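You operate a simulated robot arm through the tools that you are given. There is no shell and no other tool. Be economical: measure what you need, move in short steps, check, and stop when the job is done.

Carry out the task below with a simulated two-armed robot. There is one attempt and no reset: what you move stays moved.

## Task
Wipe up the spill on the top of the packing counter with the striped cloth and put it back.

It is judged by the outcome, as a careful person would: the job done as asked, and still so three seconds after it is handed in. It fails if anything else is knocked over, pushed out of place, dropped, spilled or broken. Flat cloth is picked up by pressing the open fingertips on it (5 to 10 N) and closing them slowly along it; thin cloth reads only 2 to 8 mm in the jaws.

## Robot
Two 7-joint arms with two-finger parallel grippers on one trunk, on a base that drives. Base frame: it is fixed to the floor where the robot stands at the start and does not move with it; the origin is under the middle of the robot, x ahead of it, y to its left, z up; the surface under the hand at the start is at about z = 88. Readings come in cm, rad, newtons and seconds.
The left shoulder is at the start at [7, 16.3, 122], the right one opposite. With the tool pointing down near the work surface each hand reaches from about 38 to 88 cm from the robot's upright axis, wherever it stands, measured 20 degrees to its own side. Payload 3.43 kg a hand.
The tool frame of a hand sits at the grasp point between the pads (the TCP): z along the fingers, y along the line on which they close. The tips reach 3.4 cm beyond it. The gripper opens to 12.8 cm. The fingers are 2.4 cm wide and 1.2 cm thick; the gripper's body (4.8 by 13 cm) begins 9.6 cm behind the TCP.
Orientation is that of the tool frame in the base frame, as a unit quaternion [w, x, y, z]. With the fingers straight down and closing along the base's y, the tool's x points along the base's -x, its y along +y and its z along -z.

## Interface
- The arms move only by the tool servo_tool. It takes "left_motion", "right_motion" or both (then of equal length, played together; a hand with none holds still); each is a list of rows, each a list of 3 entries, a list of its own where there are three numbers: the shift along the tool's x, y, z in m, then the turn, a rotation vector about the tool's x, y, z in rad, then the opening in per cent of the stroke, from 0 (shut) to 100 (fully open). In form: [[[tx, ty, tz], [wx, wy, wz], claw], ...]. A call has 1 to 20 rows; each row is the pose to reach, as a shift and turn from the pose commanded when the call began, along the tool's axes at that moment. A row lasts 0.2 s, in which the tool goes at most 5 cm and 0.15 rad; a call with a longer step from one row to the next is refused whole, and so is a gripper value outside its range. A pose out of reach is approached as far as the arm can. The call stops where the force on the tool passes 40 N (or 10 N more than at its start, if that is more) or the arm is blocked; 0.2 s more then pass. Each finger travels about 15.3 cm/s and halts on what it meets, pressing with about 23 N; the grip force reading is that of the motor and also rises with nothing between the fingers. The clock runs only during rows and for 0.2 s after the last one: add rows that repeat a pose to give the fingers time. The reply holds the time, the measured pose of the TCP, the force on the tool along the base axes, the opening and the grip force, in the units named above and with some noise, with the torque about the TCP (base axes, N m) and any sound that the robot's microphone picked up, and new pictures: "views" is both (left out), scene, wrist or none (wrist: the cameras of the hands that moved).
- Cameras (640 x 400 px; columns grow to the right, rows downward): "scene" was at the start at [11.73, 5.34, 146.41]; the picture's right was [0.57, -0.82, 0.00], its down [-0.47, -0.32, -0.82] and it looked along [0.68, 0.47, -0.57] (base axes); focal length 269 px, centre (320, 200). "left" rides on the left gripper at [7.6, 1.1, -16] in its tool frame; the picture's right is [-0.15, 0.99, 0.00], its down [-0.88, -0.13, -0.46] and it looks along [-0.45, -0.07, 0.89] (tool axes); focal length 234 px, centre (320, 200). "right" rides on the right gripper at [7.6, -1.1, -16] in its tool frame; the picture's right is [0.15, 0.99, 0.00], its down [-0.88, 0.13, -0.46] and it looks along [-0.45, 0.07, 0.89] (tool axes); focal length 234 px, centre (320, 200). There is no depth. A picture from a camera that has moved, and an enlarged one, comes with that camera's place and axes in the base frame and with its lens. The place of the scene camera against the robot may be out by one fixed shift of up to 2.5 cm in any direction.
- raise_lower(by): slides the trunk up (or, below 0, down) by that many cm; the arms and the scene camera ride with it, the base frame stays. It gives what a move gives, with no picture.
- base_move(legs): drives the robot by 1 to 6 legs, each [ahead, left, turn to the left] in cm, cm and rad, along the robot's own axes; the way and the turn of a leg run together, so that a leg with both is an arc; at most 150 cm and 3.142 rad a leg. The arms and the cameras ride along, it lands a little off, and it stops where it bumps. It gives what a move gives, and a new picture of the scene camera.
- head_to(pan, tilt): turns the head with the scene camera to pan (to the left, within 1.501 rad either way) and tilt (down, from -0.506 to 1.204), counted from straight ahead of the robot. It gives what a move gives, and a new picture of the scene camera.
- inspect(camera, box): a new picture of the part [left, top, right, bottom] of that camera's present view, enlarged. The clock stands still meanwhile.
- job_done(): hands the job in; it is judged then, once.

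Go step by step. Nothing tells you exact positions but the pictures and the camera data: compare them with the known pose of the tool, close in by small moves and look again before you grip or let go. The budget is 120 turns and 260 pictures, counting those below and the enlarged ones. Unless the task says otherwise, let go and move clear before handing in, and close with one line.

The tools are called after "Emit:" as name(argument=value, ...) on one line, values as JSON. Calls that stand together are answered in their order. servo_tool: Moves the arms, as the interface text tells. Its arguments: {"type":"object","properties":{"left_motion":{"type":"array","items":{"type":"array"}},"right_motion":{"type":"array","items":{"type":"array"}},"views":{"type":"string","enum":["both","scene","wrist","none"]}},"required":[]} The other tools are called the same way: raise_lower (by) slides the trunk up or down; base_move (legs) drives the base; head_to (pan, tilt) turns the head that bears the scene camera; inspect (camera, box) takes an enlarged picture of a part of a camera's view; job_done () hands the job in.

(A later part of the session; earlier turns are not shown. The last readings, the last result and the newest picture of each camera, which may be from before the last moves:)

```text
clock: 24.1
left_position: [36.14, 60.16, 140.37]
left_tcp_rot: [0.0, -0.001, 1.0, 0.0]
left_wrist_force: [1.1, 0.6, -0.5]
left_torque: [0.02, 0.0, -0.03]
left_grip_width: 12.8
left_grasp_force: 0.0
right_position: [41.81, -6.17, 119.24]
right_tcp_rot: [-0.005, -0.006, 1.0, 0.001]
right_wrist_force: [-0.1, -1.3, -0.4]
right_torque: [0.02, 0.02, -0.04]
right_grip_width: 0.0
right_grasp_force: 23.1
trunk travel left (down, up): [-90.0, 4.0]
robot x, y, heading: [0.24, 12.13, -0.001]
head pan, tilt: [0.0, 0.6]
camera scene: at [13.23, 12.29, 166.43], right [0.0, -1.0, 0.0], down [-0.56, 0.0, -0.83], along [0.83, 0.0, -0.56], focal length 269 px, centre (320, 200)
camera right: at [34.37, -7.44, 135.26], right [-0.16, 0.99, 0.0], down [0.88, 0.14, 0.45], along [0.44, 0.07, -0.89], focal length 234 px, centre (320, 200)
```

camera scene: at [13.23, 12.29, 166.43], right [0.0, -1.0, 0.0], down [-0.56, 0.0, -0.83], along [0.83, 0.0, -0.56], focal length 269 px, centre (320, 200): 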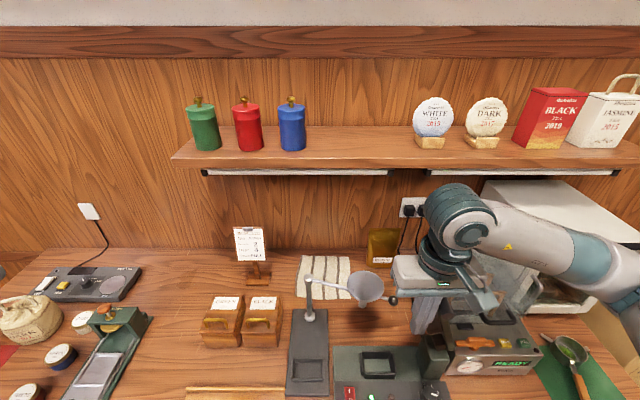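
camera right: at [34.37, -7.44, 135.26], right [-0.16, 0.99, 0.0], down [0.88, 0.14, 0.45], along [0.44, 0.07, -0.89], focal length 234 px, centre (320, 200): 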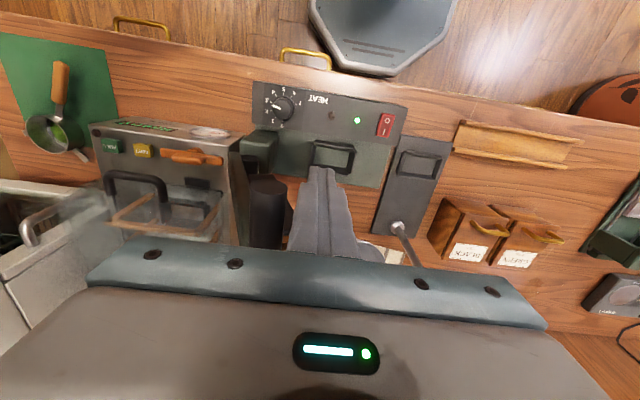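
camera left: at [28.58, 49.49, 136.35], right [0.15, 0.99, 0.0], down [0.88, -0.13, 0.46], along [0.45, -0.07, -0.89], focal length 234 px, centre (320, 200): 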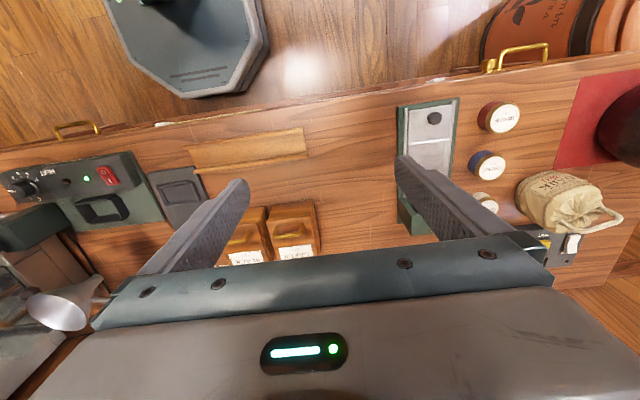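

The jaw has gone back to about its first place (handle y≈−9.5). I'll withdraw the right hand up and clear, return the trunk to its starting height, and compare with the reference picture.

Emit:
servo_tool(right_motion=[[[0, 0.03, 0], [0, 0, 0], 0], [[0, 0.04, -0.03], [0, 0, 0], 0], [[0, 0.04, -0.07], [0, 0, 0], 0], [[0, 0.04, -0.11], [0, 0, 0], 0], [[0, 0.04, -0.16], [0, 0, 0], 0], [[0, 0.04, -0.21], [0, 0, 0], 0], [[0, 0.04, -0.26], [0, 0, 0], 0], [[0.0, 0.04, -0.3], [0, 0, 0], 0]], views="none")

Emit:
raise_lower(by=-20)

Emit:
head_to(pan=0.0, tilt=0.6)

```text
clock: 25.9
left_position: [36.12, 60.32, 140.34]
left_tcp_rot: [0.0, 0.0, 1.0, -0.001]
left_wrist_force: [0.1, 1.1, -0.5]
left_torque: [-0.04, -0.03, 0.02]
left_grip_width: 12.8
left_grasp_force: 0.2
right_position: [41.92, -2.21, 149.28]
right_tcp_rot: [-0.005, -0.005, 1.0, 0.002]
right_wrist_force: [-0.2, 0.2, -0.2]
right_torque: [0.01, -0.01, 0.03]
right_grip_width: 0.0
right_grasp_force: 23.0
trunk travel left (down, up): [-90.0, 4.0]
robot x, y, heading: [-0.21, 11.97, 0.003]
head pan, tilt: [0.0, 0.6]
```

```text
clock: 28.1
left_position: [36.17, 60.23, 120.58]
left_tcp_rot: [0.0, -0.001, 1.0, 0.0]
left_wrist_force: [0.0, -0.1, -0.5]
left_torque: [0.01, -0.01, -0.01]
left_grip_width: 12.77
left_grasp_force: 0.0
right_position: [42.06, -2.3, 129.17]
right_tcp_rot: [-0.004, -0.005, 1.0, 0.001]
right_wrist_force: [-0.4, -0.1, 0.3]
right_torque: [0.01, 0.01, 0.02]
right_grip_width: 0.0
right_grasp_force: 23.2
trunk travel left (down, up): [-70.0, 24.0]
robot x, y, heading: [0.17, 12.02, 0.001]
head pan, tilt: [0.0, 0.6]
```

```text
clock: 28.7
left_position: [36.26, 60.15, 120.42]
left_tcp_rot: [0.0, -0.001, 1.0, 0.0]
left_wrist_force: [-0.3, 0.6, 0.6]
left_torque: [0.03, -0.03, -0.03]
left_grip_width: 12.8
left_grasp_force: 0.1
right_position: [42.09, -2.27, 129.15]
right_tcp_rot: [-0.004, -0.005, 1.0, 0.0]
right_wrist_force: [-0.6, -0.2, 0.0]
right_torque: [0.0, 0.0, 0.01]
right_grip_width: 0.01
right_grasp_force: 23.5
trunk travel left (down, up): [-70.0, 24.0]
robot x, y, heading: [0.33, 11.77, 0.002]
head pan, tilt: [0.0, 0.6]
camera scene: at [13.27, 12.34, 146.42], right [0.0, -1.0, 0.0], down [-0.57, 0.0, -0.83], along [0.83, 0.0, -0.57], focal length 269 px, centre (320, 200)
```

scene: 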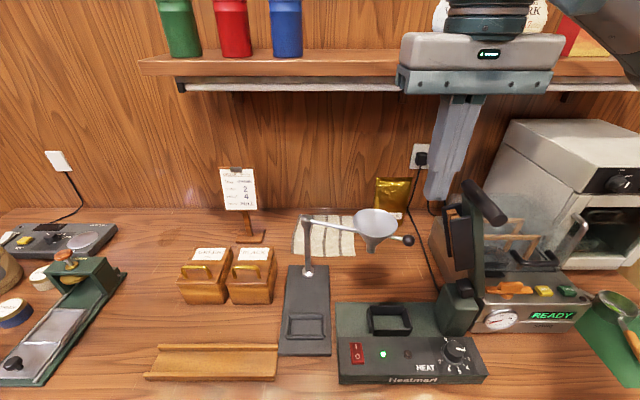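

The jaw matches the reference picture and everything else is in place. Now the left arm: I'll lift the right hand out of the way and drive 4 cm ahead and 10 cm left, so the left hand can reach both cloth and spill beneath the shelf.

Emit:
servo_tool(right_motion=[[[0, 0, -0.04], [0, 0, 0], 0], [[0.03, 0, -0.08], [0, 0, 0], 0], [[0.06, 0, -0.1], [0, 0, 0], 0]], views="none")

Emit:
base_move(legs=[[4, 10, 0]])

```text
clock: 29.5
left_position: [36.04, 60.21, 120.42]
left_tcp_rot: [0.0, -0.002, 1.0, 0.0]
left_wrist_force: [0.0, 0.1, 0.6]
left_torque: [-0.06, -0.02, -0.02]
left_grip_width: 12.79
left_grasp_force: 0.1
right_position: [36.15, -2.28, 139.2]
right_tcp_rot: [-0.004, -0.005, 1.0, 0.002]
right_wrist_force: [0.0, -0.4, -0.3]
right_torque: [-0.03, -0.03, -0.01]
right_grip_width: 0.02
right_grasp_force: 22.8
trunk travel left (down, up): [-70.0, 24.0]
robot x, y, heading: [-0.03, 11.99, -0.002]
head pan, tilt: [0.0, 0.6]
```

```text
clock: 30.7
left_position: [40.21, 69.94, 120.5]
left_tcp_rot: [0.0, -0.001, 1.0, 0.0]
left_wrist_force: [-0.5, -0.1, -0.2]
left_torque: [0.0, 0.02, -0.01]
left_grip_width: 12.8
left_grasp_force: 0.0
right_position: [40.17, 7.24, 139.18]
right_tcp_rot: [-0.005, -0.004, 1.0, 0.001]
right_wrist_force: [0.1, -0.2, 0.5]
right_torque: [0.0, 0.02, 0.0]
right_grip_width: 0.0
right_grasp_force: 23.4
trunk travel left (down, up): [-70.0, 24.0]
robot x, y, heading: [3.96, 22.12, 0.0]
head pan, tilt: [0.0, 0.6]
camera scene: at [17.21, 22.05, 146.43], right [0.0, -1.0, 0.0], down [-0.56, 0.0, -0.83], along [0.83, 0.0, -0.56], focal length 269 px, centre (320, 200)
```

scene: 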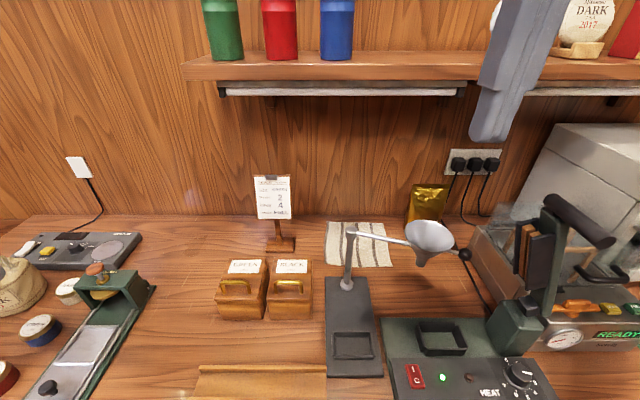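

The shelf ends at y≈46 and the sign sits at (75, 33). I'll bring the left hand, closed, along the same gap at (61, 19.5), first at travel height.

Emit:
servo_tool(left_motion=[[[-0.03, -0.04, 0], [0, 0, 0], 60], [[-0.05, -0.08, 0], [0, 0, 0], 30], [[-0.07, -0.12, 0], [0, 0, 0], 0], [[-0.09, -0.16, 0], [0, 0, 0], 0], [[-0.11, -0.2, 0], [0, 0, 0], 0], [[-0.13, -0.24, 0], [0, 0, 0], 0], [[-0.15, -0.28, 0], [0, 0, 0], 0], [[-0.165, -0.32, 0], [0, 0, 0], 0], [[-0.18, -0.36, 0], [0, 0, 0], 0], [[-0.195, -0.4, 0], [0, 0, 0], 0], [[-0.205, -0.44, 0], [0, 0, 0], 0], [[-0.205, -0.48, 0], [0, 0, 0], 0], [[-0.205, -0.504, 0], [0, 0, 0], 0]])

```text
clock: 33.5
left_position: [54.1, 34.61, 120.76]
left_tcp_rot: [0.001, -0.002, 1.0, 0.0]
left_wrist_force: [-0.5, 0.1, 1.1]
left_torque: [0.04, -0.06, 0.0]
left_grip_width: 0.01
left_grasp_force: 23.1
left hand out of reach, approached as far as the arm can: row 9, 10, 11, 12, 13
right_position: [39.86, 7.32, 139.3]
right_tcp_rot: [-0.004, -0.004, 1.0, 0.001]
right_wrist_force: [-0.4, -0.6, -1.3]
right_torque: [0.0, -0.05, 0.0]
right_grip_width: 0.0
right_grasp_force: 22.9
trunk travel left (down, up): [-70.0, 24.0]
robot x, y, heading: [4.39, 21.49, 0.001]
head pan, tilt: [0.0, 0.6]
camera scene: at [17.01, 22.08, 146.45], right [0.0, -1.0, 0.0], down [-0.56, 0.0, -0.83], along [0.83, 0.0, -0.56], focal length 269 px, centre (320, 200)
camera left: at [46.41, 35.8, 136.74], right [0.14, 0.99, 0.0], down [0.88, -0.13, 0.46], along [0.45, -0.07, -0.89], focal length 234 px, centre (320, 200)
```

scene: 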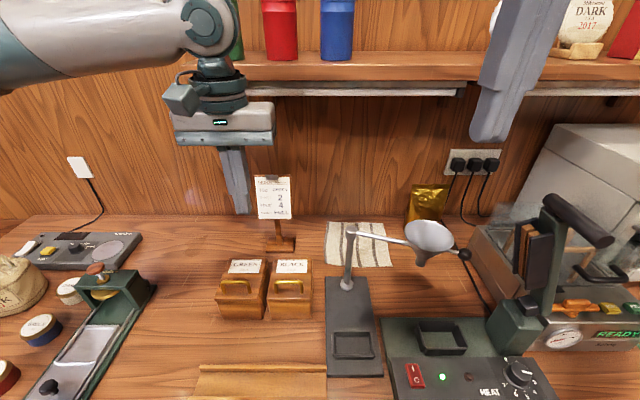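
left: 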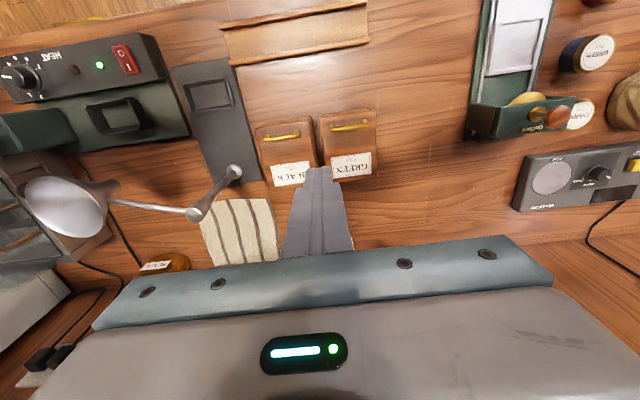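

The left hand can't reach across that far from here, so I'll pull it back left and drive about 32 cm to the right to put the cloth on the left arm's own side.

Emit:
servo_tool(left_motion=[[[0.02, 0.04, -0.02], [0, 0, 0], 0], [[0.04, 0.08, -0.03], [0, 0, 0], 0], [[0.04, 0.12, -0.03], [0, 0, 0], 0], [[0.04, 0.17, -0.03], [0, 0, 0], 0]], views="none")

Emit:
base_move(legs=[[-4, 0, 0], [0, -32, 0]])

```text
clock: 34.5
left_position: [50.4, 52.8, 123.5]
left_tcp_rot: [0.001, 0.0, 1.0, -0.002]
left_wrist_force: [-0.5, -0.2, -0.2]
left_torque: [-0.05, -0.05, -0.01]
left_grip_width: 0.01
left_grasp_force: 23.0
right_position: [40.05, 7.86, 139.29]
right_tcp_rot: [-0.004, -0.004, 1.0, 0.001]
right_wrist_force: [0.0, 0.7, -0.7]
right_torque: [-0.02, -0.04, 0.04]
right_grip_width: 0.02
right_grasp_force: 23.0
trunk travel left (down, up): [-70.0, 24.0]
robot x, y, heading: [4.34, 21.87, -0.002]
head pan, tilt: [0.0, 0.6]
```

```text
clock: 37.1
left_position: [46.61, 20.05, 123.39]
left_tcp_rot: [0.0, 0.0, 1.0, -0.001]
left_wrist_force: [1.1, 0.0, 0.0]
left_torque: [0.01, 0.02, 0.03]
left_grip_width: 0.0
left_grasp_force: 23.3
right_position: [36.25, -24.86, 139.15]
right_tcp_rot: [-0.004, -0.004, 1.0, 0.001]
right_wrist_force: [0.5, 0.4, 0.2]
right_torque: [0.0, -0.03, -0.01]
right_grip_width: 0.01
right_grasp_force: 22.8
trunk travel left (down, up): [-70.0, 24.0]
robot x, y, heading: [-0.21, -10.67, -0.002]
head pan, tilt: [0.0, 0.6]
camera scene: at [13.31, -10.07, 146.42], right [0.0, -1.0, 0.0], down [-0.57, 0.0, -0.82], along [0.82, 0.0, -0.57], focal length 269 px, centre (320, 200)
```

scene: 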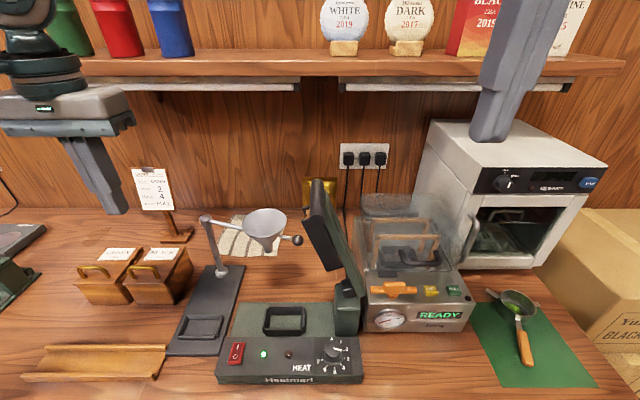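

The left hand is at (46.6, 20, 123) with the gap straight ahead. I'll move to (61, 19.4) and lower to TCP z≈103.

Emit:
servo_tool(left_motion=[[[-0.04, 0, 0], [0, 0, 0], 0], [[-0.08, 0, 0], [0, 0, 0], 0], [[-0.12, -0.006, 0], [0, 0, 0], 0], [[-0.144, -0.006, 0], [0, 0, 0], 0], [[-0.144, -0.006, 0.04], [0, 0, 0], 0], [[-0.144, -0.006, 0.08], [0, 0, 0], 0], [[-0.144, -0.006, 0.1], [0, 0, 0], 0], [[-0.144, -0.006, 0.1], [0, 0, 0], 0]])

```text
clock: 38.9
left_position: [61.07, 19.39, 113.69]
left_tcp_rot: [0.0, 0.0, 1.0, 0.0]
left_wrist_force: [0.4, -0.3, 0.0]
left_torque: [-0.03, -0.02, 0.02]
left_grip_width: 0.01
left_grasp_force: 23.1
right_position: [36.06, -24.95, 139.23]
right_tcp_rot: [-0.004, -0.003, 1.0, 0.001]
right_wrist_force: [-0.5, -0.1, -0.8]
right_torque: [-0.02, -0.02, -0.03]
right_grip_width: 0.01
right_grasp_force: 22.7
trunk travel left (down, up): [-70.0, 24.0]
robot x, y, heading: [0.1, -10.57, -0.002]
head pan, tilt: [0.0, 0.6]
camera scene: at [13.23, -10.21, 146.43], right [0.0, -1.0, 0.0], down [-0.56, 0.0, -0.83], along [0.83, 0.0, -0.56], focal length 269 px, centre (320, 200)
camera left: at [53.37, 20.63, 129.6], right [0.15, 0.99, 0.0], down [0.88, -0.13, 0.46], along [0.45, -0.07, -0.89], focal length 234 px, centre (320, 200)
```

scene: 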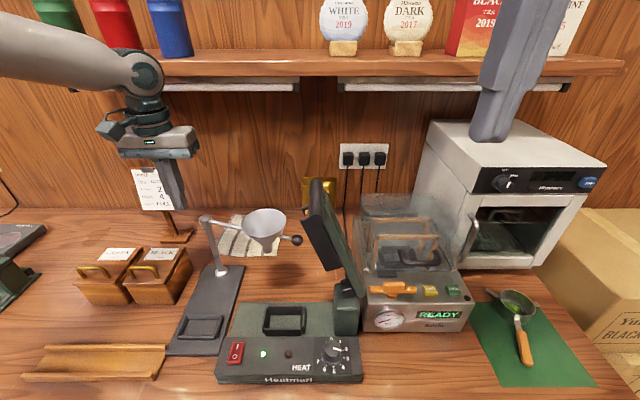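
left: 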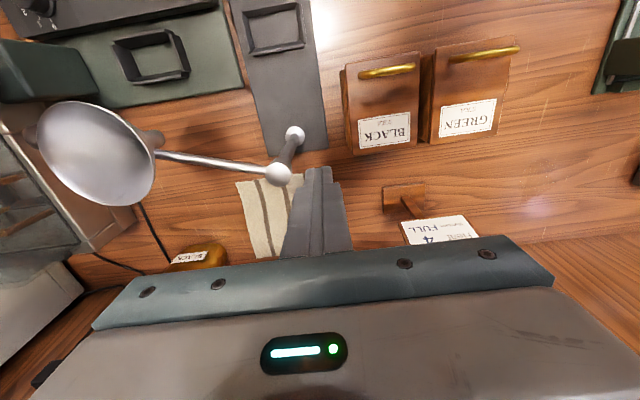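

The approach is clear. I'll lower to TCP 102.4, slide forward under the shelf to x≈66, with the head turned to watch the left elbow.

Emit:
head_to(pan=0.6, tilt=0.6)

Emit:
servo_tool(left_motion=[[[0, 0, 0.04], [0, 0, 0], 0], [[0, 0, 0.08], [0, 0, 0], 0], [[0, 0, 0.113], [0, 0, 0], 0], [[-0.025, 0, 0.113], [0, 0, 0], 0], [[-0.05, 0, 0.113], [0, 0, 0], 0], [[-0.05, 0, 0.113], [0, 0, 0], 0]])

```text
clock: 39.9
left_position: [61.14, 19.45, 113.69]
left_tcp_rot: [0.0, 0.0, 1.0, 0.001]
left_wrist_force: [0.3, 0.3, 0.2]
left_torque: [0.02, -0.04, -0.04]
left_grip_width: 0.01
left_grasp_force: 23.1
right_position: [36.12, -24.97, 139.14]
right_tcp_rot: [-0.004, -0.004, 1.0, 0.002]
right_wrist_force: [0.0, 0.1, -0.3]
right_torque: [-0.01, -0.05, -0.03]
right_grip_width: 0.0
right_grasp_force: 23.0
trunk travel left (down, up): [-70.0, 24.0]
robot x, y, heading: [0.0, -10.52, -0.004]
head pan, tilt: [0.6, 0.6]
camera scene: at [11.75, -5.22, 146.42], right [0.56, -0.83, 0.0], down [-0.47, -0.32, -0.82], along [0.68, 0.46, -0.57], focal length 269 px, centre (320, 200)
```

scene: 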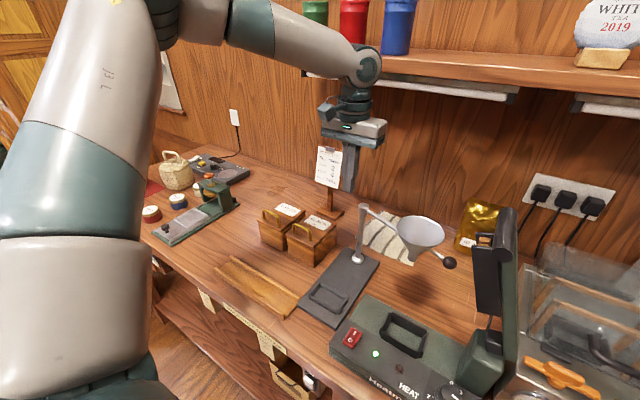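

```text
clock: 41.3
left_position: [66.05, 19.06, 102.17]
left_tcp_rot: [0.0, 0.001, 1.0, 0.001]
left_wrist_force: [-0.8, 0.4, 0.7]
left_torque: [0.04, 0.0, -0.01]
left_grip_width: 0.0
left_grasp_force: 22.6
right_position: [35.96, -25.05, 139.27]
right_tcp_rot: [-0.004, -0.004, 1.0, 0.001]
right_wrist_force: [-0.7, -0.3, -0.1]
right_torque: [0.04, -0.04, -0.03]
right_grip_width: 0.0
right_grasp_force: 23.0
trunk travel left (down, up): [-70.0, 24.0]
robot x, y, heading: [0.06, -11.03, 0.002]
head pan, tilt: [0.6, 0.6]
camera scene: at [11.66, -5.21, 146.43], right [0.56, -0.83, 0.0], down [-0.47, -0.32, -0.83], along [0.68, 0.46, -0.56], focal length 269 px, centre (320, 200)
camera left: at [58.3, 20.43, 118.16], right [0.15, 0.99, 0.0], down [0.88, -0.13, 0.46], along [0.45, -0.07, -0.89], focal length 234 px, centre (320, 200)
```

scene: 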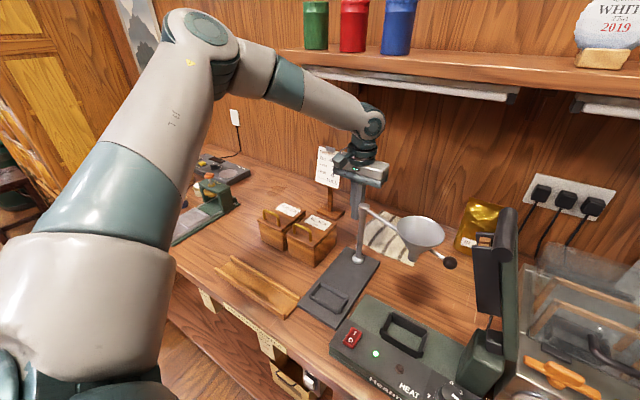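
left: 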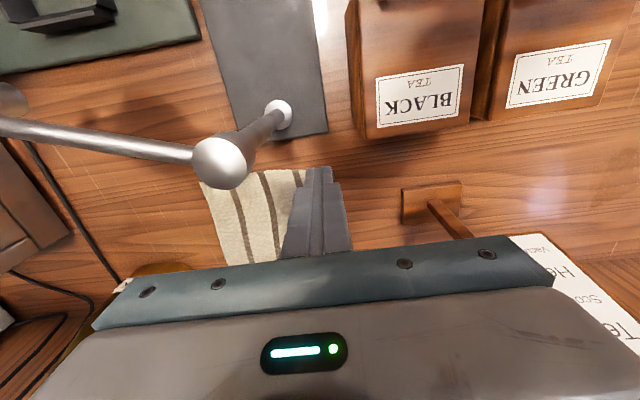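

The elbow is well clear and the sign is at y≥31. I'll slide to above the cloth centre (77.5, 11), lower to z≈97 and open the fingers.

Emit:
servo_tool(left_motion=[[[-0.02, -0.03, 0.01], [0, 0, 0], 0], [[-0.05, -0.06, 0.03], [0, 0, 0], 0], [[-0.08, -0.08, 0.04], [0, 0, 0], 10], [[-0.11, -0.08, 0.05], [0, 0, 0], 30], [[-0.115, -0.08, 0.05], [0, 0, 0], 60], [[-0.115, -0.08, 0.05], [0, 0, 0], 60]])

Emit:
inspect(camera="scene", box=[300, 80, 540, 280])

```text
clock: 42.7
left_position: [68.65, 16.87, 100.77]
left_tcp_rot: [0.0, 0.001, 1.0, -0.001]
left_wrist_force: [-0.5, 1.1, -0.2]
left_torque: [0.0, 0.02, 0.02]
left_grip_width: 7.68
left_grasp_force: 0.1
left hand out of reach, approached as far as the arm can: row 2, 3, 4, 5, 6
right_position: [36.21, -24.97, 139.27]
right_tcp_rot: [-0.004, -0.003, 1.0, 0.0]
right_wrist_force: [-0.5, 0.1, 0.3]
right_torque: [-0.02, 0.03, 0.01]
right_grip_width: 0.0
right_grasp_force: 22.8
trunk travel left (down, up): [-70.0, 24.0]
robot x, y, heading: [-0.37, -10.4, -0.001]
head pan, tilt: [0.6, 0.6]
camera scene: at [11.74, -5.23, 146.42], right [0.56, -0.83, 0.0], down [-0.47, -0.32, -0.82], along [0.68, 0.46, -0.57], focal length 269 px, centre (320, 200)
camera left: at [61.02, 18.04, 116.76], right [0.15, 0.99, 0.0], down [0.88, -0.13, 0.46], along [0.45, -0.07, -0.89], focal length 234 px, centre (320, 200)
```

scene: 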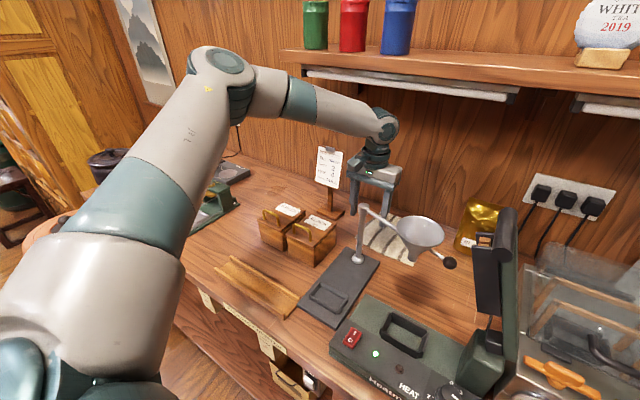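
left: 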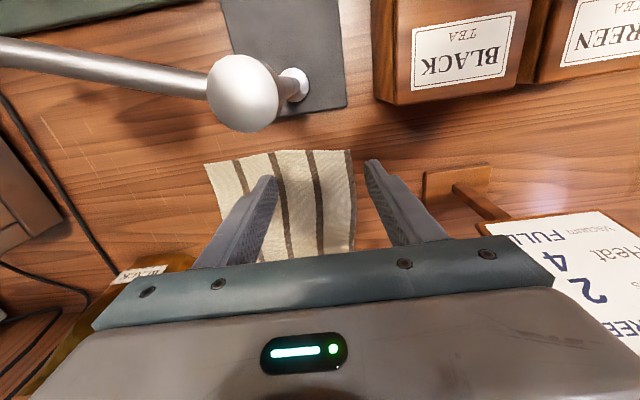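

```text
2.00 times, centred on (420, 180) of scene
camera zoom: at [11.74, -5.23, 146.42], right [0.56, -0.83, 0.0], down [-0.47, -0.32, -0.82], along [0.68, 0.46, -0.57], focal length 537 px, centre (120, 240)
```

zoom: 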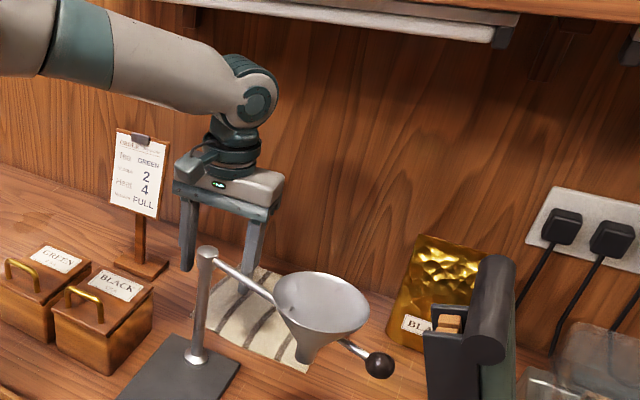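

The arm reports a reach limit here, probably a joint limit at this bearing. I'll drive the base 12 cm further right while the hand is in free space (it rides to y≈5, clear of the bag and funnel), then try again.

Emit:
base_move(legs=[[0, -12, 0]])

Emit:
servo_tool(left_motion=[[[-0.02, 0.02, 0], [0, 0, 0], 60], [[-0.04, 0.04, 0.01], [0, 0, 0], 60], [[-0.06, 0.06, 0.03], [0, 0, 0], 60], [[-0.08, 0.06, 0.04], [0, 0, 0], 60], [[-0.088, 0.06, 0.04], [0, 0, 0], 60]])

```text
clock: 43.9
left_position: [68.66, 5.08, 100.74]
left_tcp_rot: [0.0, -0.001, 1.0, -0.001]
left_wrist_force: [0.5, -0.8, -1.0]
left_torque: [0.0, -0.01, -0.03]
left_grip_width: 7.68
left_grasp_force: 0.0
right_position: [36.26, -36.59, 139.14]
right_tcp_rot: [-0.004, -0.004, 1.0, 0.002]
right_wrist_force: [0.1, -0.2, 1.0]
right_torque: [0.0, 0.01, -0.03]
right_grip_width: 0.0
right_grasp_force: 23.1
trunk travel left (down, up): [-70.0, 24.0]
robot x, y, heading: [-0.07, -22.0, 0.002]
head pan, tilt: [0.6, 0.6]
camera scene: at [11.74, -16.95, 146.42], right [0.56, -0.83, 0.0], down [-0.47, -0.32, -0.82], along [0.68, 0.47, -0.57], focal length 269 px, centre (320, 200)
```

scene: 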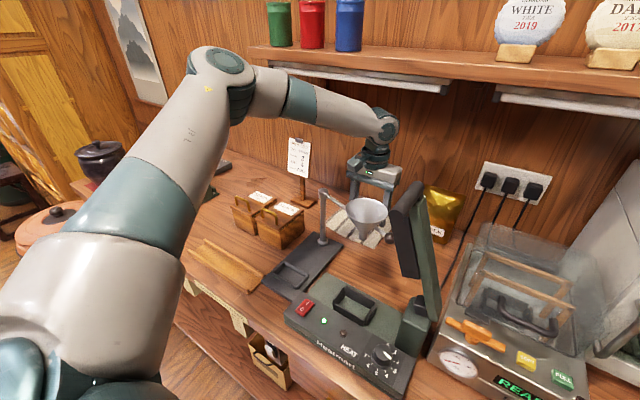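

```text
clock: 45.1
left_position: [71.97, 12.91, 99.3]
left_tcp_rot: [0.001, -0.001, 1.0, -0.001]
left_wrist_force: [0.0, -0.4, -0.2]
left_torque: [-0.02, 0.03, -0.01]
left_grip_width: 7.68
left_grasp_force: 0.1
left hand out of reach, approached as far as the arm can: row 1, 2, 3, 4, 5
right_position: [36.22, -36.8, 139.15]
right_tcp_rot: [-0.005, -0.005, 1.0, 0.001]
right_wrist_force: [-1.1, 0.3, -0.1]
right_torque: [0.0, -0.03, 0.01]
right_grip_width: 0.0
right_grasp_force: 22.9
trunk travel left (down, up): [-70.0, 24.0]
robot x, y, heading: [0.47, -22.84, 0.004]
head pan, tilt: [0.6, 0.6]
camera scene: at [11.73, -17.07, 146.42], right [0.56, -0.83, 0.0], down [-0.47, -0.32, -0.82], along [0.68, 0.47, -0.57], focal length 269 px, centre (320, 200)
camera left: at [64.25, 14.16, 115.15], right [0.15, 0.99, 0.0], down [0.88, -0.13, 0.46], along [0.45, -0.07, -0.89], focal length 234 px, centre (320, 200)
```

scene: 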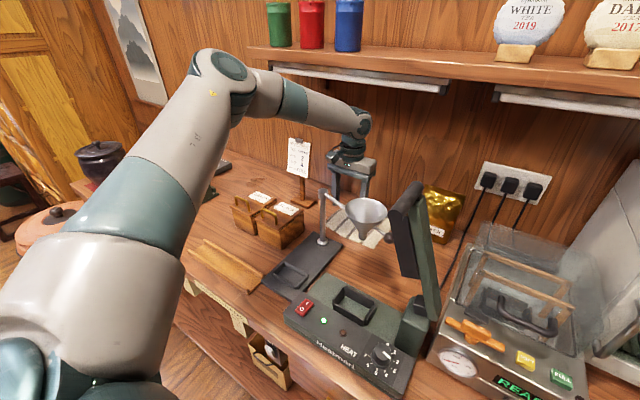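
left: 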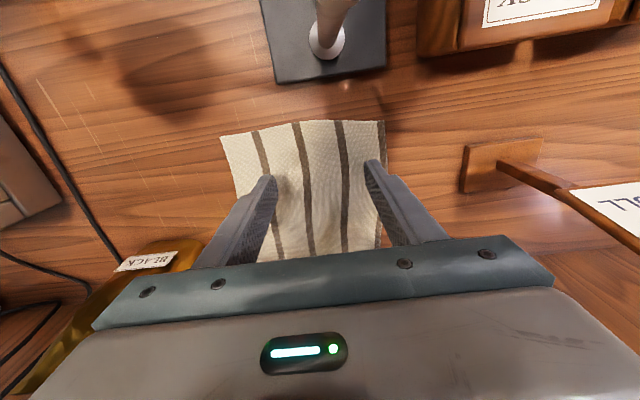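

The hand stops at (72, 13), a joint limit, but base and trunk can carry it the rest. I'll lower the trunk 5 cm, then drive 4.5 cm ahead.

Emit:
raise_lower(by=-5)

Emit:
base_move(legs=[[4.5, -1.5, 0]])

Emit:
servo_tool(left_motion=[[[0, 0, 0], [0, 0, 0], 60]], views="wrist")

```text
clock: 46.0
left_position: [71.86, 12.91, 94.27]
left_tcp_rot: [0.001, 0.0, 1.0, -0.001]
left_wrist_force: [-0.9, -0.9, 0.7]
left_torque: [-0.01, -0.01, -0.01]
left_grip_width: 7.71
left_grasp_force: 0.1
right_position: [36.15, -36.83, 134.21]
right_tcp_rot: [-0.005, -0.005, 1.0, 0.0]
right_wrist_force: [-0.2, 1.4, -0.1]
right_torque: [-0.03, 0.0, -0.01]
right_grip_width: 0.0
right_grasp_force: 22.5
trunk travel left (down, up): [-65.0, 29.0]
robot x, y, heading: [-0.33, -22.32, -0.004]
head pan, tilt: [0.6, 0.6]
```

```text
clock: 47.2
left_position: [76.44, 11.33, 93.92]
left_tcp_rot: [-0.001, -0.001, 1.0, -0.001]
left_wrist_force: [-0.2, 0.4, -0.2]
left_torque: [0.01, 0.06, 0.02]
left_grip_width: 7.66
left_grasp_force: 0.1
right_position: [41.07, -38.26, 133.97]
right_tcp_rot: [-0.007, -0.004, 1.0, 0.001]
right_wrist_force: [-0.1, -0.5, 0.1]
right_torque: [0.01, 0.07, -0.02]
right_grip_width: 0.0
right_grasp_force: 23.0
trunk travel left (down, up): [-65.0, 29.0]
robot x, y, heading: [4.24, -23.94, -0.002]
head pan, tilt: [0.6, 0.6]
stopped in leg 1: the robot was blocked; the commanded pose is now the measured one
camera scene: at [16.5, -18.69, 141.37], right [0.56, -0.83, 0.0], down [-0.47, -0.32, -0.82], along [0.68, 0.47, -0.57], focal length 269 px, centre (320, 200)
```

scene: 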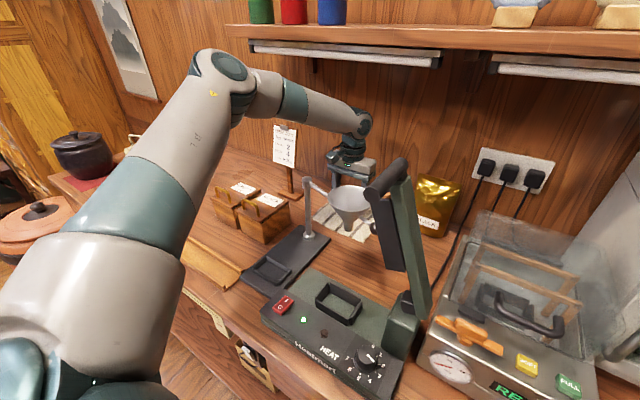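

```text
clock: 47.6
left_position: [76.19, 11.52, 94.1]
left_tcp_rot: [0.0, -0.002, 1.0, -0.001]
left_wrist_force: [0.1, 0.5, 0.8]
left_torque: [0.02, 0.0, 0.01]
left_grip_width: 7.68
left_grasp_force: 0.1
right_position: [40.64, -38.11, 134.1]
right_tcp_rot: [-0.006, -0.004, 1.0, 0.001]
right_wrist_force: [0.2, 0.0, 0.4]
right_torque: [-0.01, 0.03, 0.02]
right_grip_width: 0.0
right_grasp_force: 22.9
trunk travel left (down, up): [-65.0, 29.0]
robot x, y, heading: [4.41, -24.07, -0.002]
head pan, tilt: [0.6, 0.6]
camera left: at [68.54, 12.69, 110.07], right [0.14, 0.99, 0.0], down [0.88, -0.13, 0.46], along [0.45, -0.07, -0.89], focal length 234 px, centre (320, 200)
```

left: 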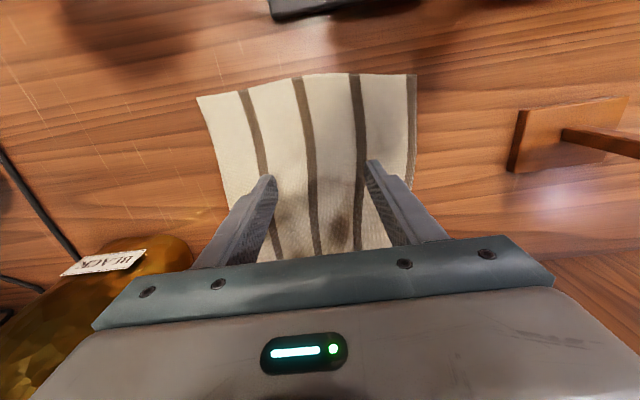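

The hand is over the cloth's middle at (76.2, 11.5), tips ~2.7 cm above it. I'll lower slowly to touch.

Emit:
servo_tool(left_motion=[[[0, 0, 0.01], [0, 0, 0], 60], [[0, 0, 0.02], [0, 0, 0], 60], [[0, 0, 0.024], [0, 0, 0], 60], [[0, 0, 0.024], [0, 0, 0], 60]], views="none")

```text
clock: 48.6
left_position: [75.46, 11.72, 92.2]
left_tcp_rot: [0.002, -0.001, 1.0, -0.001]
left_wrist_force: [0.4, 0.2, 0.7]
left_torque: [0.0, 0.02, 0.01]
left_grip_width: 7.68
left_grasp_force: 0.1
left hand out of reach, approached as far as the arm can: row 1, 2, 3, 4
right_position: [40.46, -38.15, 134.11]
right_tcp_rot: [-0.006, -0.004, 1.0, 0.001]
right_wrist_force: [0.1, 0.4, -0.2]
right_torque: [0.01, 0.03, -0.04]
right_grip_width: 0.02
right_grasp_force: 22.7
trunk travel left (down, up): [-65.0, 29.0]
robot x, y, heading: [4.45, -23.76, 0.0]
head pan, tilt: [0.6, 0.6]
```

Tips are at about z 88.8 now. I'll press down the last bit with the trunk.

Emit:
raise_lower(by=-0.7)

```text
clock: 49.1
left_position: [75.51, 11.73, 91.56]
left_tcp_rot: [0.002, 0.0, 1.0, 0.0]
left_wrist_force: [0.6, 0.8, 3.4]
left_torque: [0.13, 0.0, -0.03]
left_grip_width: 7.71
left_grasp_force: 0.1
right_position: [40.61, -38.31, 133.27]
right_tcp_rot: [-0.005, -0.004, 1.0, 0.001]
right_wrist_force: [-1.2, -0.7, 0.2]
right_torque: [-0.02, 0.0, -0.02]
right_grip_width: 0.0
right_grasp_force: 22.7
trunk travel left (down, up): [-64.3, 29.7]
robot x, y, heading: [4.4, -24.03, 0.005]
head pan, tilt: [0.6, 0.6]
```

Touching with 3.4 N. A further 0.2 cm, then close slowly.

Emit:
raise_lower(by=-0.2)

Emit:
servo_tool(left_motion=[[[0, 0, 0], [0, 0, 0], 55], [[0, 0, 0], [0, 0, 0], 50], [[0, 0, 0], [0, 0, 0], 45], [[0, 0, 0], [0, 0, 0], 40], [[0, 0, 0], [0, 0, 0], 35], [[0, 0, 0], [0, 0, 0], 30], [[0, 0, 0], [0, 0, 0], 25], [[0, 0, 0], [0, 0, 0], 20], [[0, 0, 0], [0, 0, 0], 15], [[0, 0, 0], [0, 0, 0], 10], [[0, 0, 0], [0, 0, 0], 5], [[0, 0, 0], [0, 0, 0], 0], [[0, 0, 0], [0, 0, 0], 0], [[0, 0, 0], [0, 0, 0], 0]], views="wrist")

```text
clock: 49.6
left_position: [75.48, 11.78, 91.4]
left_tcp_rot: [0.004, -0.001, 1.0, -0.001]
left_wrist_force: [1.6, 2.0, 13.3]
left_torque: [0.49, -0.03, -0.04]
left_grip_width: 7.71
left_grasp_force: 0.3
right_position: [40.36, -38.19, 133.28]
right_tcp_rot: [-0.005, -0.004, 1.0, 0.001]
right_wrist_force: [0.1, -0.4, 0.8]
right_torque: [-0.01, 0.0, -0.01]
right_grip_width: 0.0
right_grasp_force: 23.0
trunk travel left (down, up): [-64.1, 29.9]
robot x, y, heading: [4.16, -23.98, 0.003]
head pan, tilt: [0.6, 0.6]
```

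```text
clock: 52.6
left_position: [75.24, 11.57, 91.52]
left_tcp_rot: [0.003, 0.001, 1.0, 0.0]
left_wrist_force: [0.7, -4.1, 21.0]
left_torque: [-0.11, 0.06, -0.02]
left_grip_width: 0.37
left_grasp_force: 22.9
right_position: [40.27, -38.36, 133.36]
right_tcp_rot: [-0.005, -0.004, 1.0, 0.002]
right_wrist_force: [-0.1, -0.2, 0.5]
right_torque: [-0.03, 0.0, -0.02]
right_grip_width: 0.0
right_grasp_force: 23.0
trunk travel left (down, up): [-64.1, 29.9]
robot x, y, heading: [4.25, -23.88, -0.002]
head pan, tilt: [0.6, 0.6]
camera left: at [67.55, 12.83, 107.45], right [0.15, 0.99, 0.0], down [0.88, -0.13, 0.46], along [0.46, -0.07, -0.89], focal length 234 px, centre (320, 200)
```

left: 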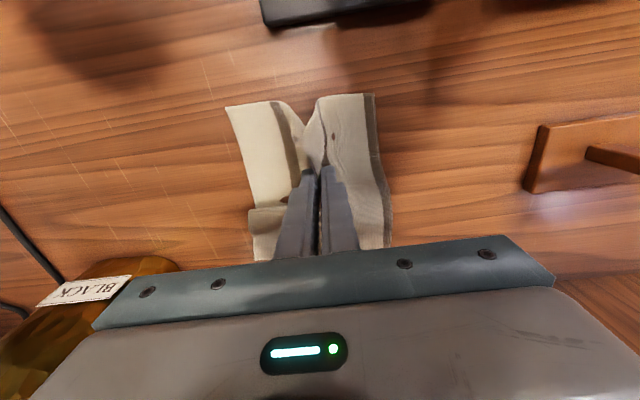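

The cloth is gripped (3.7 mm in the jaws). I'll lift 5 cm with the trunk and check that it comes along.

Emit:
raise_lower(by=5)

Emit:
servo_tool(left_motion=[[[0, 0, 0], [0, 0, 0], 0]], views="both")

```text
clock: 53.6
left_position: [75.49, 11.79, 96.21]
left_tcp_rot: [0.001, -0.002, 1.0, 0.0]
left_wrist_force: [0.6, 0.2, -0.3]
left_torque: [-0.01, 0.02, -0.03]
left_grip_width: 0.25
left_grasp_force: 22.6
right_position: [40.65, -38.11, 138.17]
right_tcp_rot: [-0.006, -0.005, 1.0, 0.0]
right_wrist_force: [0.5, 0.7, -0.1]
right_torque: [-0.01, -0.01, 0.02]
right_grip_width: 0.0
right_grasp_force: 23.5
trunk travel left (down, up): [-69.1, 24.9]
robot x, y, heading: [4.37, -23.88, 0.005]
head pan, tilt: [0.6, 0.6]
```

```text
clock: 54.0
left_position: [75.35, 11.75, 96.36]
left_tcp_rot: [0.002, -0.001, 1.0, -0.001]
left_wrist_force: [-0.2, 0.0, -0.4]
left_torque: [0.02, 0.03, -0.07]
left_grip_width: 0.27
left_grasp_force: 23.0
right_position: [40.54, -38.2, 138.21]
right_tcp_rot: [-0.006, -0.004, 1.0, 0.001]
right_wrist_force: [0.5, 0.3, 0.3]
right_torque: [0.01, -0.01, -0.01]
right_grip_width: 0.0
right_grasp_force: 23.1
trunk travel left (down, up): [-69.1, 24.9]
robot x, y, heading: [4.04, -24.29, -0.002]
head pan, tilt: [0.6, 0.6]
camera scene: at [15.98, -18.55, 145.52], right [0.57, -0.82, 0.0], down [-0.47, -0.32, -0.83], along [0.68, 0.47, -0.56], focal length 269 px, centre (320, 200)
camera left: at [67.72, 13.0, 112.25], right [0.15, 0.99, 0.0], down [0.88, -0.13, 0.46], along [0.45, -0.07, -0.89], focal length 234 px, centre (320, 200)
```

scene: 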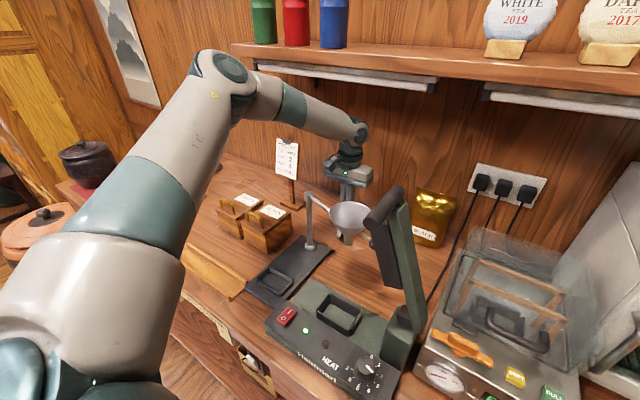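
left: 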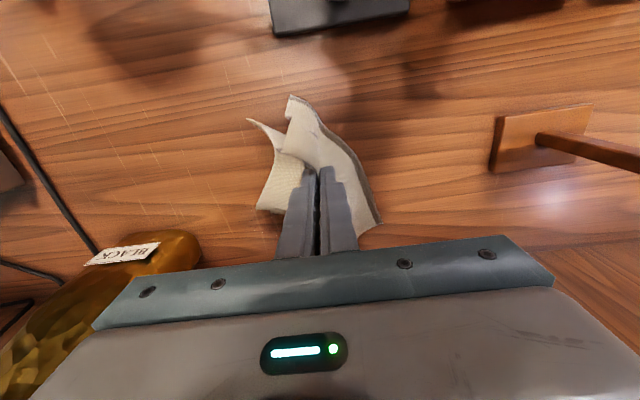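

The cloth hangs from the fingers. I'll ease back and left with the base to about (72, 18), away from the bag and toward the gap.

Emit:
base_move(legs=[[-3.5, 6.5, 0]])

Emit:
raise_lower(by=4)

Emit:
servo_tool(left_motion=[[[0.02, 0.01, 0], [0, -0.1, 0], 0], [[0.035, 0.02, 0], [0, -0.2, 0], 0], [[0.035, 0.025, 0], [0, -0.3, 0], 0], [[0.035, 0.025, 0], [0, -0.3, 0], 0]], views="both")

```text
clock: 55.0
left_position: [72.12, 17.95, 96.34]
left_tcp_rot: [0.001, 0.0, 1.0, 0.0]
left_wrist_force: [-1.1, -0.1, 0.8]
left_torque: [0.05, 0.02, -0.04]
left_grip_width: 0.27
left_grasp_force: 23.1
right_position: [37.08, -32.0, 138.22]
right_tcp_rot: [-0.006, -0.004, 1.0, 0.002]
right_wrist_force: [-0.4, -0.4, -0.3]
right_torque: [0.02, 0.0, 0.0]
right_grip_width: 0.01
right_grasp_force: 22.7
trunk travel left (down, up): [-69.1, 24.9]
robot x, y, heading: [0.99, -17.56, 0.001]
head pan, tilt: [0.6, 0.6]
camera scene: at [12.63, -12.39, 145.52], right [0.56, -0.83, 0.0], down [-0.47, -0.32, -0.83], along [0.68, 0.47, -0.56], focal length 269 px, centre (320, 200)
```

scene: 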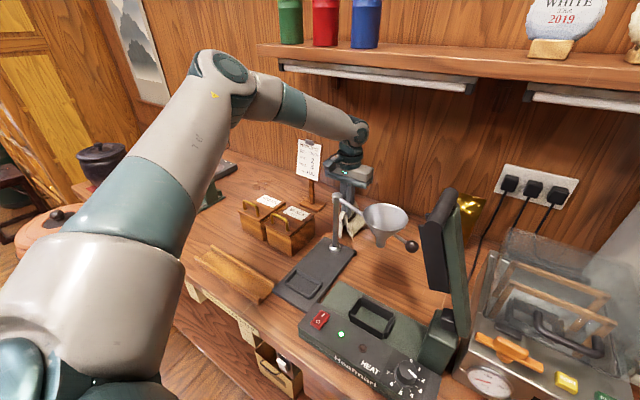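

```text
clock: 55.8
left_position: [72.09, 18.14, 100.29]
left_tcp_rot: [0.002, 0.001, 1.0, -0.002]
left_wrist_force: [-0.2, -0.1, 0.5]
left_torque: [-0.01, 0.03, 0.01]
left_grip_width: 0.25
left_grasp_force: 23.3
right_position: [37.08, -31.75, 142.26]
right_tcp_rot: [-0.006, -0.005, 1.0, 0.001]
right_wrist_force: [0.2, -0.6, 0.2]
right_torque: [0.0, 0.0, 0.0]
right_grip_width: 0.01
right_grasp_force: 23.6
trunk travel left (down, up): [-73.1, 20.9]
robot x, y, heading: [0.62, -17.91, 0.001]
head pan, tilt: [0.6, 0.6]
```

```text
clock: 56.8
left_position: [68.42, 20.55, 100.29]
left_tcp_rot: [0.151, 0.0, 0.989, -0.002]
left_wrist_force: [-0.1, 0.0, 0.2]
left_torque: [-0.05, 0.05, -0.01]
left_grip_width: 0.26
left_grasp_force: 22.6
right_position: [37.12, -31.84, 142.26]
right_tcp_rot: [-0.005, -0.004, 1.0, 0.001]
right_wrist_force: [1.1, -0.7, 0.3]
right_torque: [0.0, -0.02, 0.0]
right_grip_width: 0.0
right_grasp_force: 23.6
trunk travel left (down, up): [-73.1, 20.9]
robot x, y, heading: [1.12, -17.54, -0.001]
head pan, tilt: [0.6, 0.6]
camera scene: at [12.52, -12.15, 149.52], right [0.56, -0.83, 0.0], down [-0.47, -0.32, -0.83], along [0.68, 0.47, -0.57], focal length 269 px, centre (320, 200)
camera left: at [56.37, 21.81, 113.3], right [0.14, 0.99, 0.04], down [0.7, -0.13, 0.7], along [0.7, -0.07, -0.71], focal length 234 px, centre (320, 200)
```

scene: 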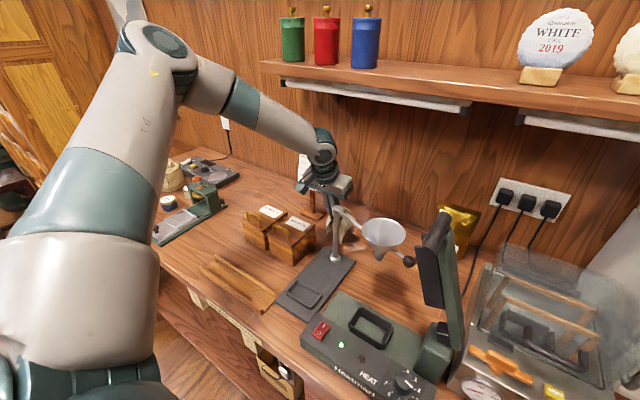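
left: 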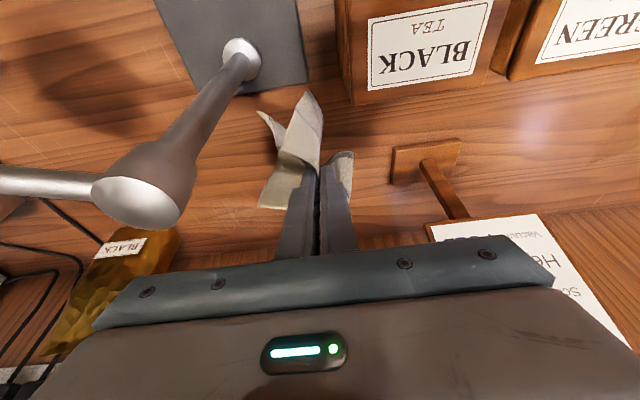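

The tilted hand clears the shelf edge and stand. I'll back 1.5 cm more and raise the trunk 18 cm to lift the cloth out of the gap.

Emit:
base_move(legs=[[-1.5, 1, 0]])

Emit:
raise_lower(by=18)

Emit:
servo_tool(left_motion=[[[0, 0, 0], [0, 0, 0], 0]], views="both")

```text
clock: 57.6
left_position: [67.46, 21.25, 100.17]
left_tcp_rot: [0.15, 0.001, 0.989, -0.001]
left_wrist_force: [0.3, -0.4, -1.1]
left_torque: [0.05, 0.07, 0.03]
left_grip_width: 0.25
left_grasp_force: 23.3
right_position: [36.09, -31.13, 142.05]
right_tcp_rot: [-0.008, -0.004, 1.0, 0.002]
right_wrist_force: [0.9, 0.4, 0.1]
right_torque: [0.02, 0.05, -0.02]
right_grip_width: 0.0
right_grasp_force: 22.9
trunk travel left (down, up): [-73.1, 20.9]
robot x, y, heading: [-0.6, -16.33, 0.006]
head pan, tilt: [0.6, 0.6]
camera scene: at [11.54, -11.49, 149.48], right [0.56, -0.83, 0.0], down [-0.47, -0.32, -0.82], along [0.68, 0.47, -0.57], focal length 269 px, centre (320, 200)
```

scene: 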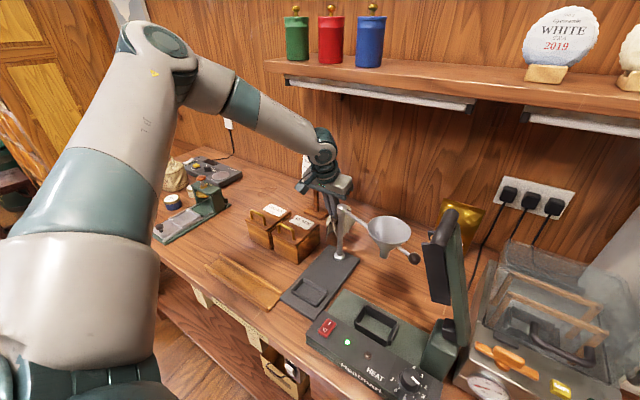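

```text
clock: 59.6
left_position: [67.12, 21.5, 118.37]
left_tcp_rot: [0.151, 0.001, 0.988, -0.001]
left_wrist_force: [0.4, -0.5, 0.1]
left_torque: [0.0, 0.02, 0.01]
left_grip_width: 0.26
left_grasp_force: 23.4
right_position: [35.66, -30.94, 160.18]
right_tcp_rot: [-0.007, -0.003, 1.0, 0.001]
right_wrist_force: [0.0, 0.1, 0.8]
right_torque: [0.02, 0.0, 0.0]
right_grip_width: 0.02
right_grasp_force: 22.9
trunk travel left (down, up): [-91.1, 2.9]
robot x, y, heading: [-0.95, -16.22, 0.003]
head pan, tilt: [0.6, 0.6]
```

```text
clock: 60.0
left_position: [67.08, 21.42, 118.27]
left_tcp_rot: [0.151, 0.0, 0.989, -0.001]
left_wrist_force: [-0.5, 0.8, 0.3]
left_torque: [-0.01, 0.03, 0.01]
left_grip_width: 0.25
left_grasp_force: 22.7
right_position: [35.6, -30.9, 160.29]
right_tcp_rot: [-0.007, -0.004, 1.0, 0.001]
right_wrist_force: [0.6, -0.1, 0.3]
right_torque: [-0.03, -0.05, -0.02]
right_grip_width: 0.0
right_grasp_force: 23.2
trunk travel left (down, up): [-91.1, 2.9]
robot x, y, heading: [-0.75, -16.22, -0.002]
head pan, tilt: [0.6, 0.6]
camera scene: at [11.08, -11.21, 167.52], right [0.56, -0.83, 0.0], down [-0.47, -0.32, -0.82], along [0.68, 0.47, -0.57], focal length 269 px, centre (320, 200)
camera left: at [54.97, 22.71, 131.3], right [0.14, 0.99, 0.04], down [0.7, -0.13, 0.7], along [0.7, -0.07, -0.71], focal length 234 px, centre (320, 200)
```

scene: 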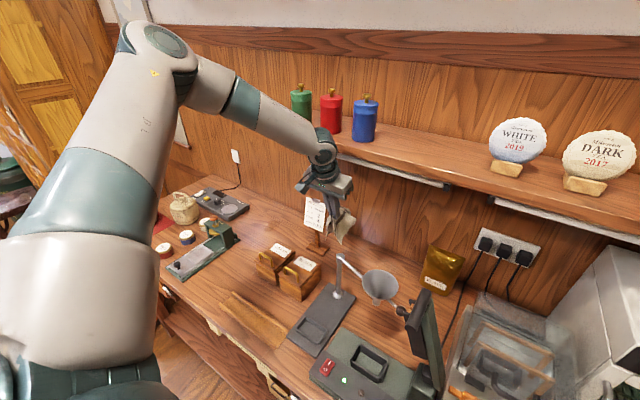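
left: 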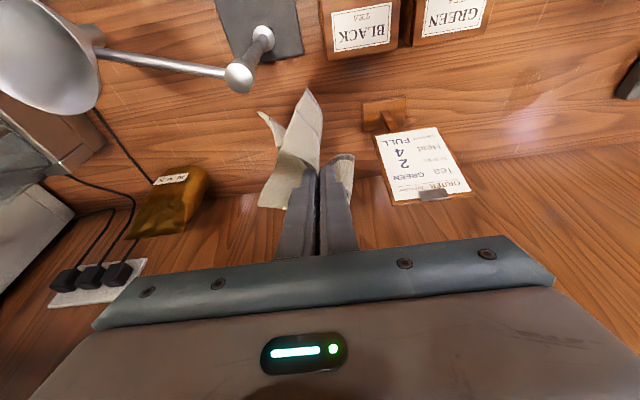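

The cloth is up and nothing else moved. I'll draw the hand back and up, straighten it, and then drive 46 cm left toward the spill.

Emit:
servo_tool(left_motion=[[[0.02, 0, -0.027], [0, 0, 0], 0], [[0.04, 0, -0.054], [0, 0, 0], 0], [[0.0586, 0, -0.081], [0, 0, 0], 0], [[0.0586, 0, -0.081], [0, 0.1, 0], 0], [[0.0586, 0, -0.081], [0, 0.2, 0], 0], [[0.0586, 0, -0.081], [0, 0.3, 0], 0], [[0.0586, 0, -0.081], [0, 0.3, 0], 0]], views="none")

Emit:
base_move(legs=[[0, 46, 0]])

```text
clock: 61.6
left_position: [59.08, 21.54, 124.26]
left_tcp_rot: [0.001, 0.001, 1.0, -0.001]
left_wrist_force: [-0.6, 0.1, 0.2]
left_torque: [0.02, 0.01, 0.03]
left_grip_width: 0.25
left_grasp_force: 23.1
right_position: [35.61, -30.92, 160.25]
right_tcp_rot: [-0.005, -0.003, 1.0, 0.001]
right_wrist_force: [0.0, -0.8, 0.1]
right_torque: [0.01, 0.02, -0.02]
right_grip_width: 0.0
right_grasp_force: 22.7
trunk travel left (down, up): [-91.1, 2.9]
robot x, y, heading: [-0.66, -16.89, -0.001]
head pan, tilt: [0.6, 0.6]
```

```text
clock: 64.4
left_position: [59.16, 67.31, 124.47]
left_tcp_rot: [0.001, 0.002, 1.0, -0.001]
left_wrist_force: [-0.1, -0.2, -0.6]
left_torque: [0.02, 0.0, 0.02]
left_grip_width: 0.27
left_grasp_force: 23.1
right_position: [35.7, 14.75, 160.19]
right_tcp_rot: [-0.006, -0.002, 1.0, 0.001]
right_wrist_force: [0.0, 0.2, 0.0]
right_torque: [0.04, 0.01, -0.02]
right_grip_width: 0.01
right_grasp_force: 22.6
trunk travel left (down, up): [-91.1, 2.9]
robot x, y, heading: [-0.7, 29.22, -0.003]
head pan, tilt: [0.6, 0.6]
camera scene: at [11.15, 34.59, 167.53], right [0.56, -0.83, 0.0], down [-0.47, -0.32, -0.83], along [0.68, 0.47, -0.56], focal length 269 px, centre (320, 200)
```

scene: 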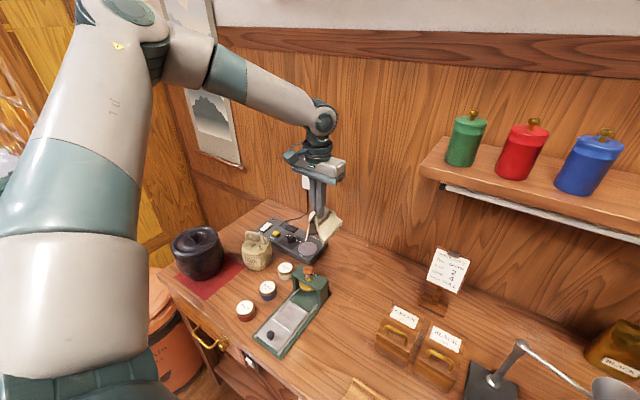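

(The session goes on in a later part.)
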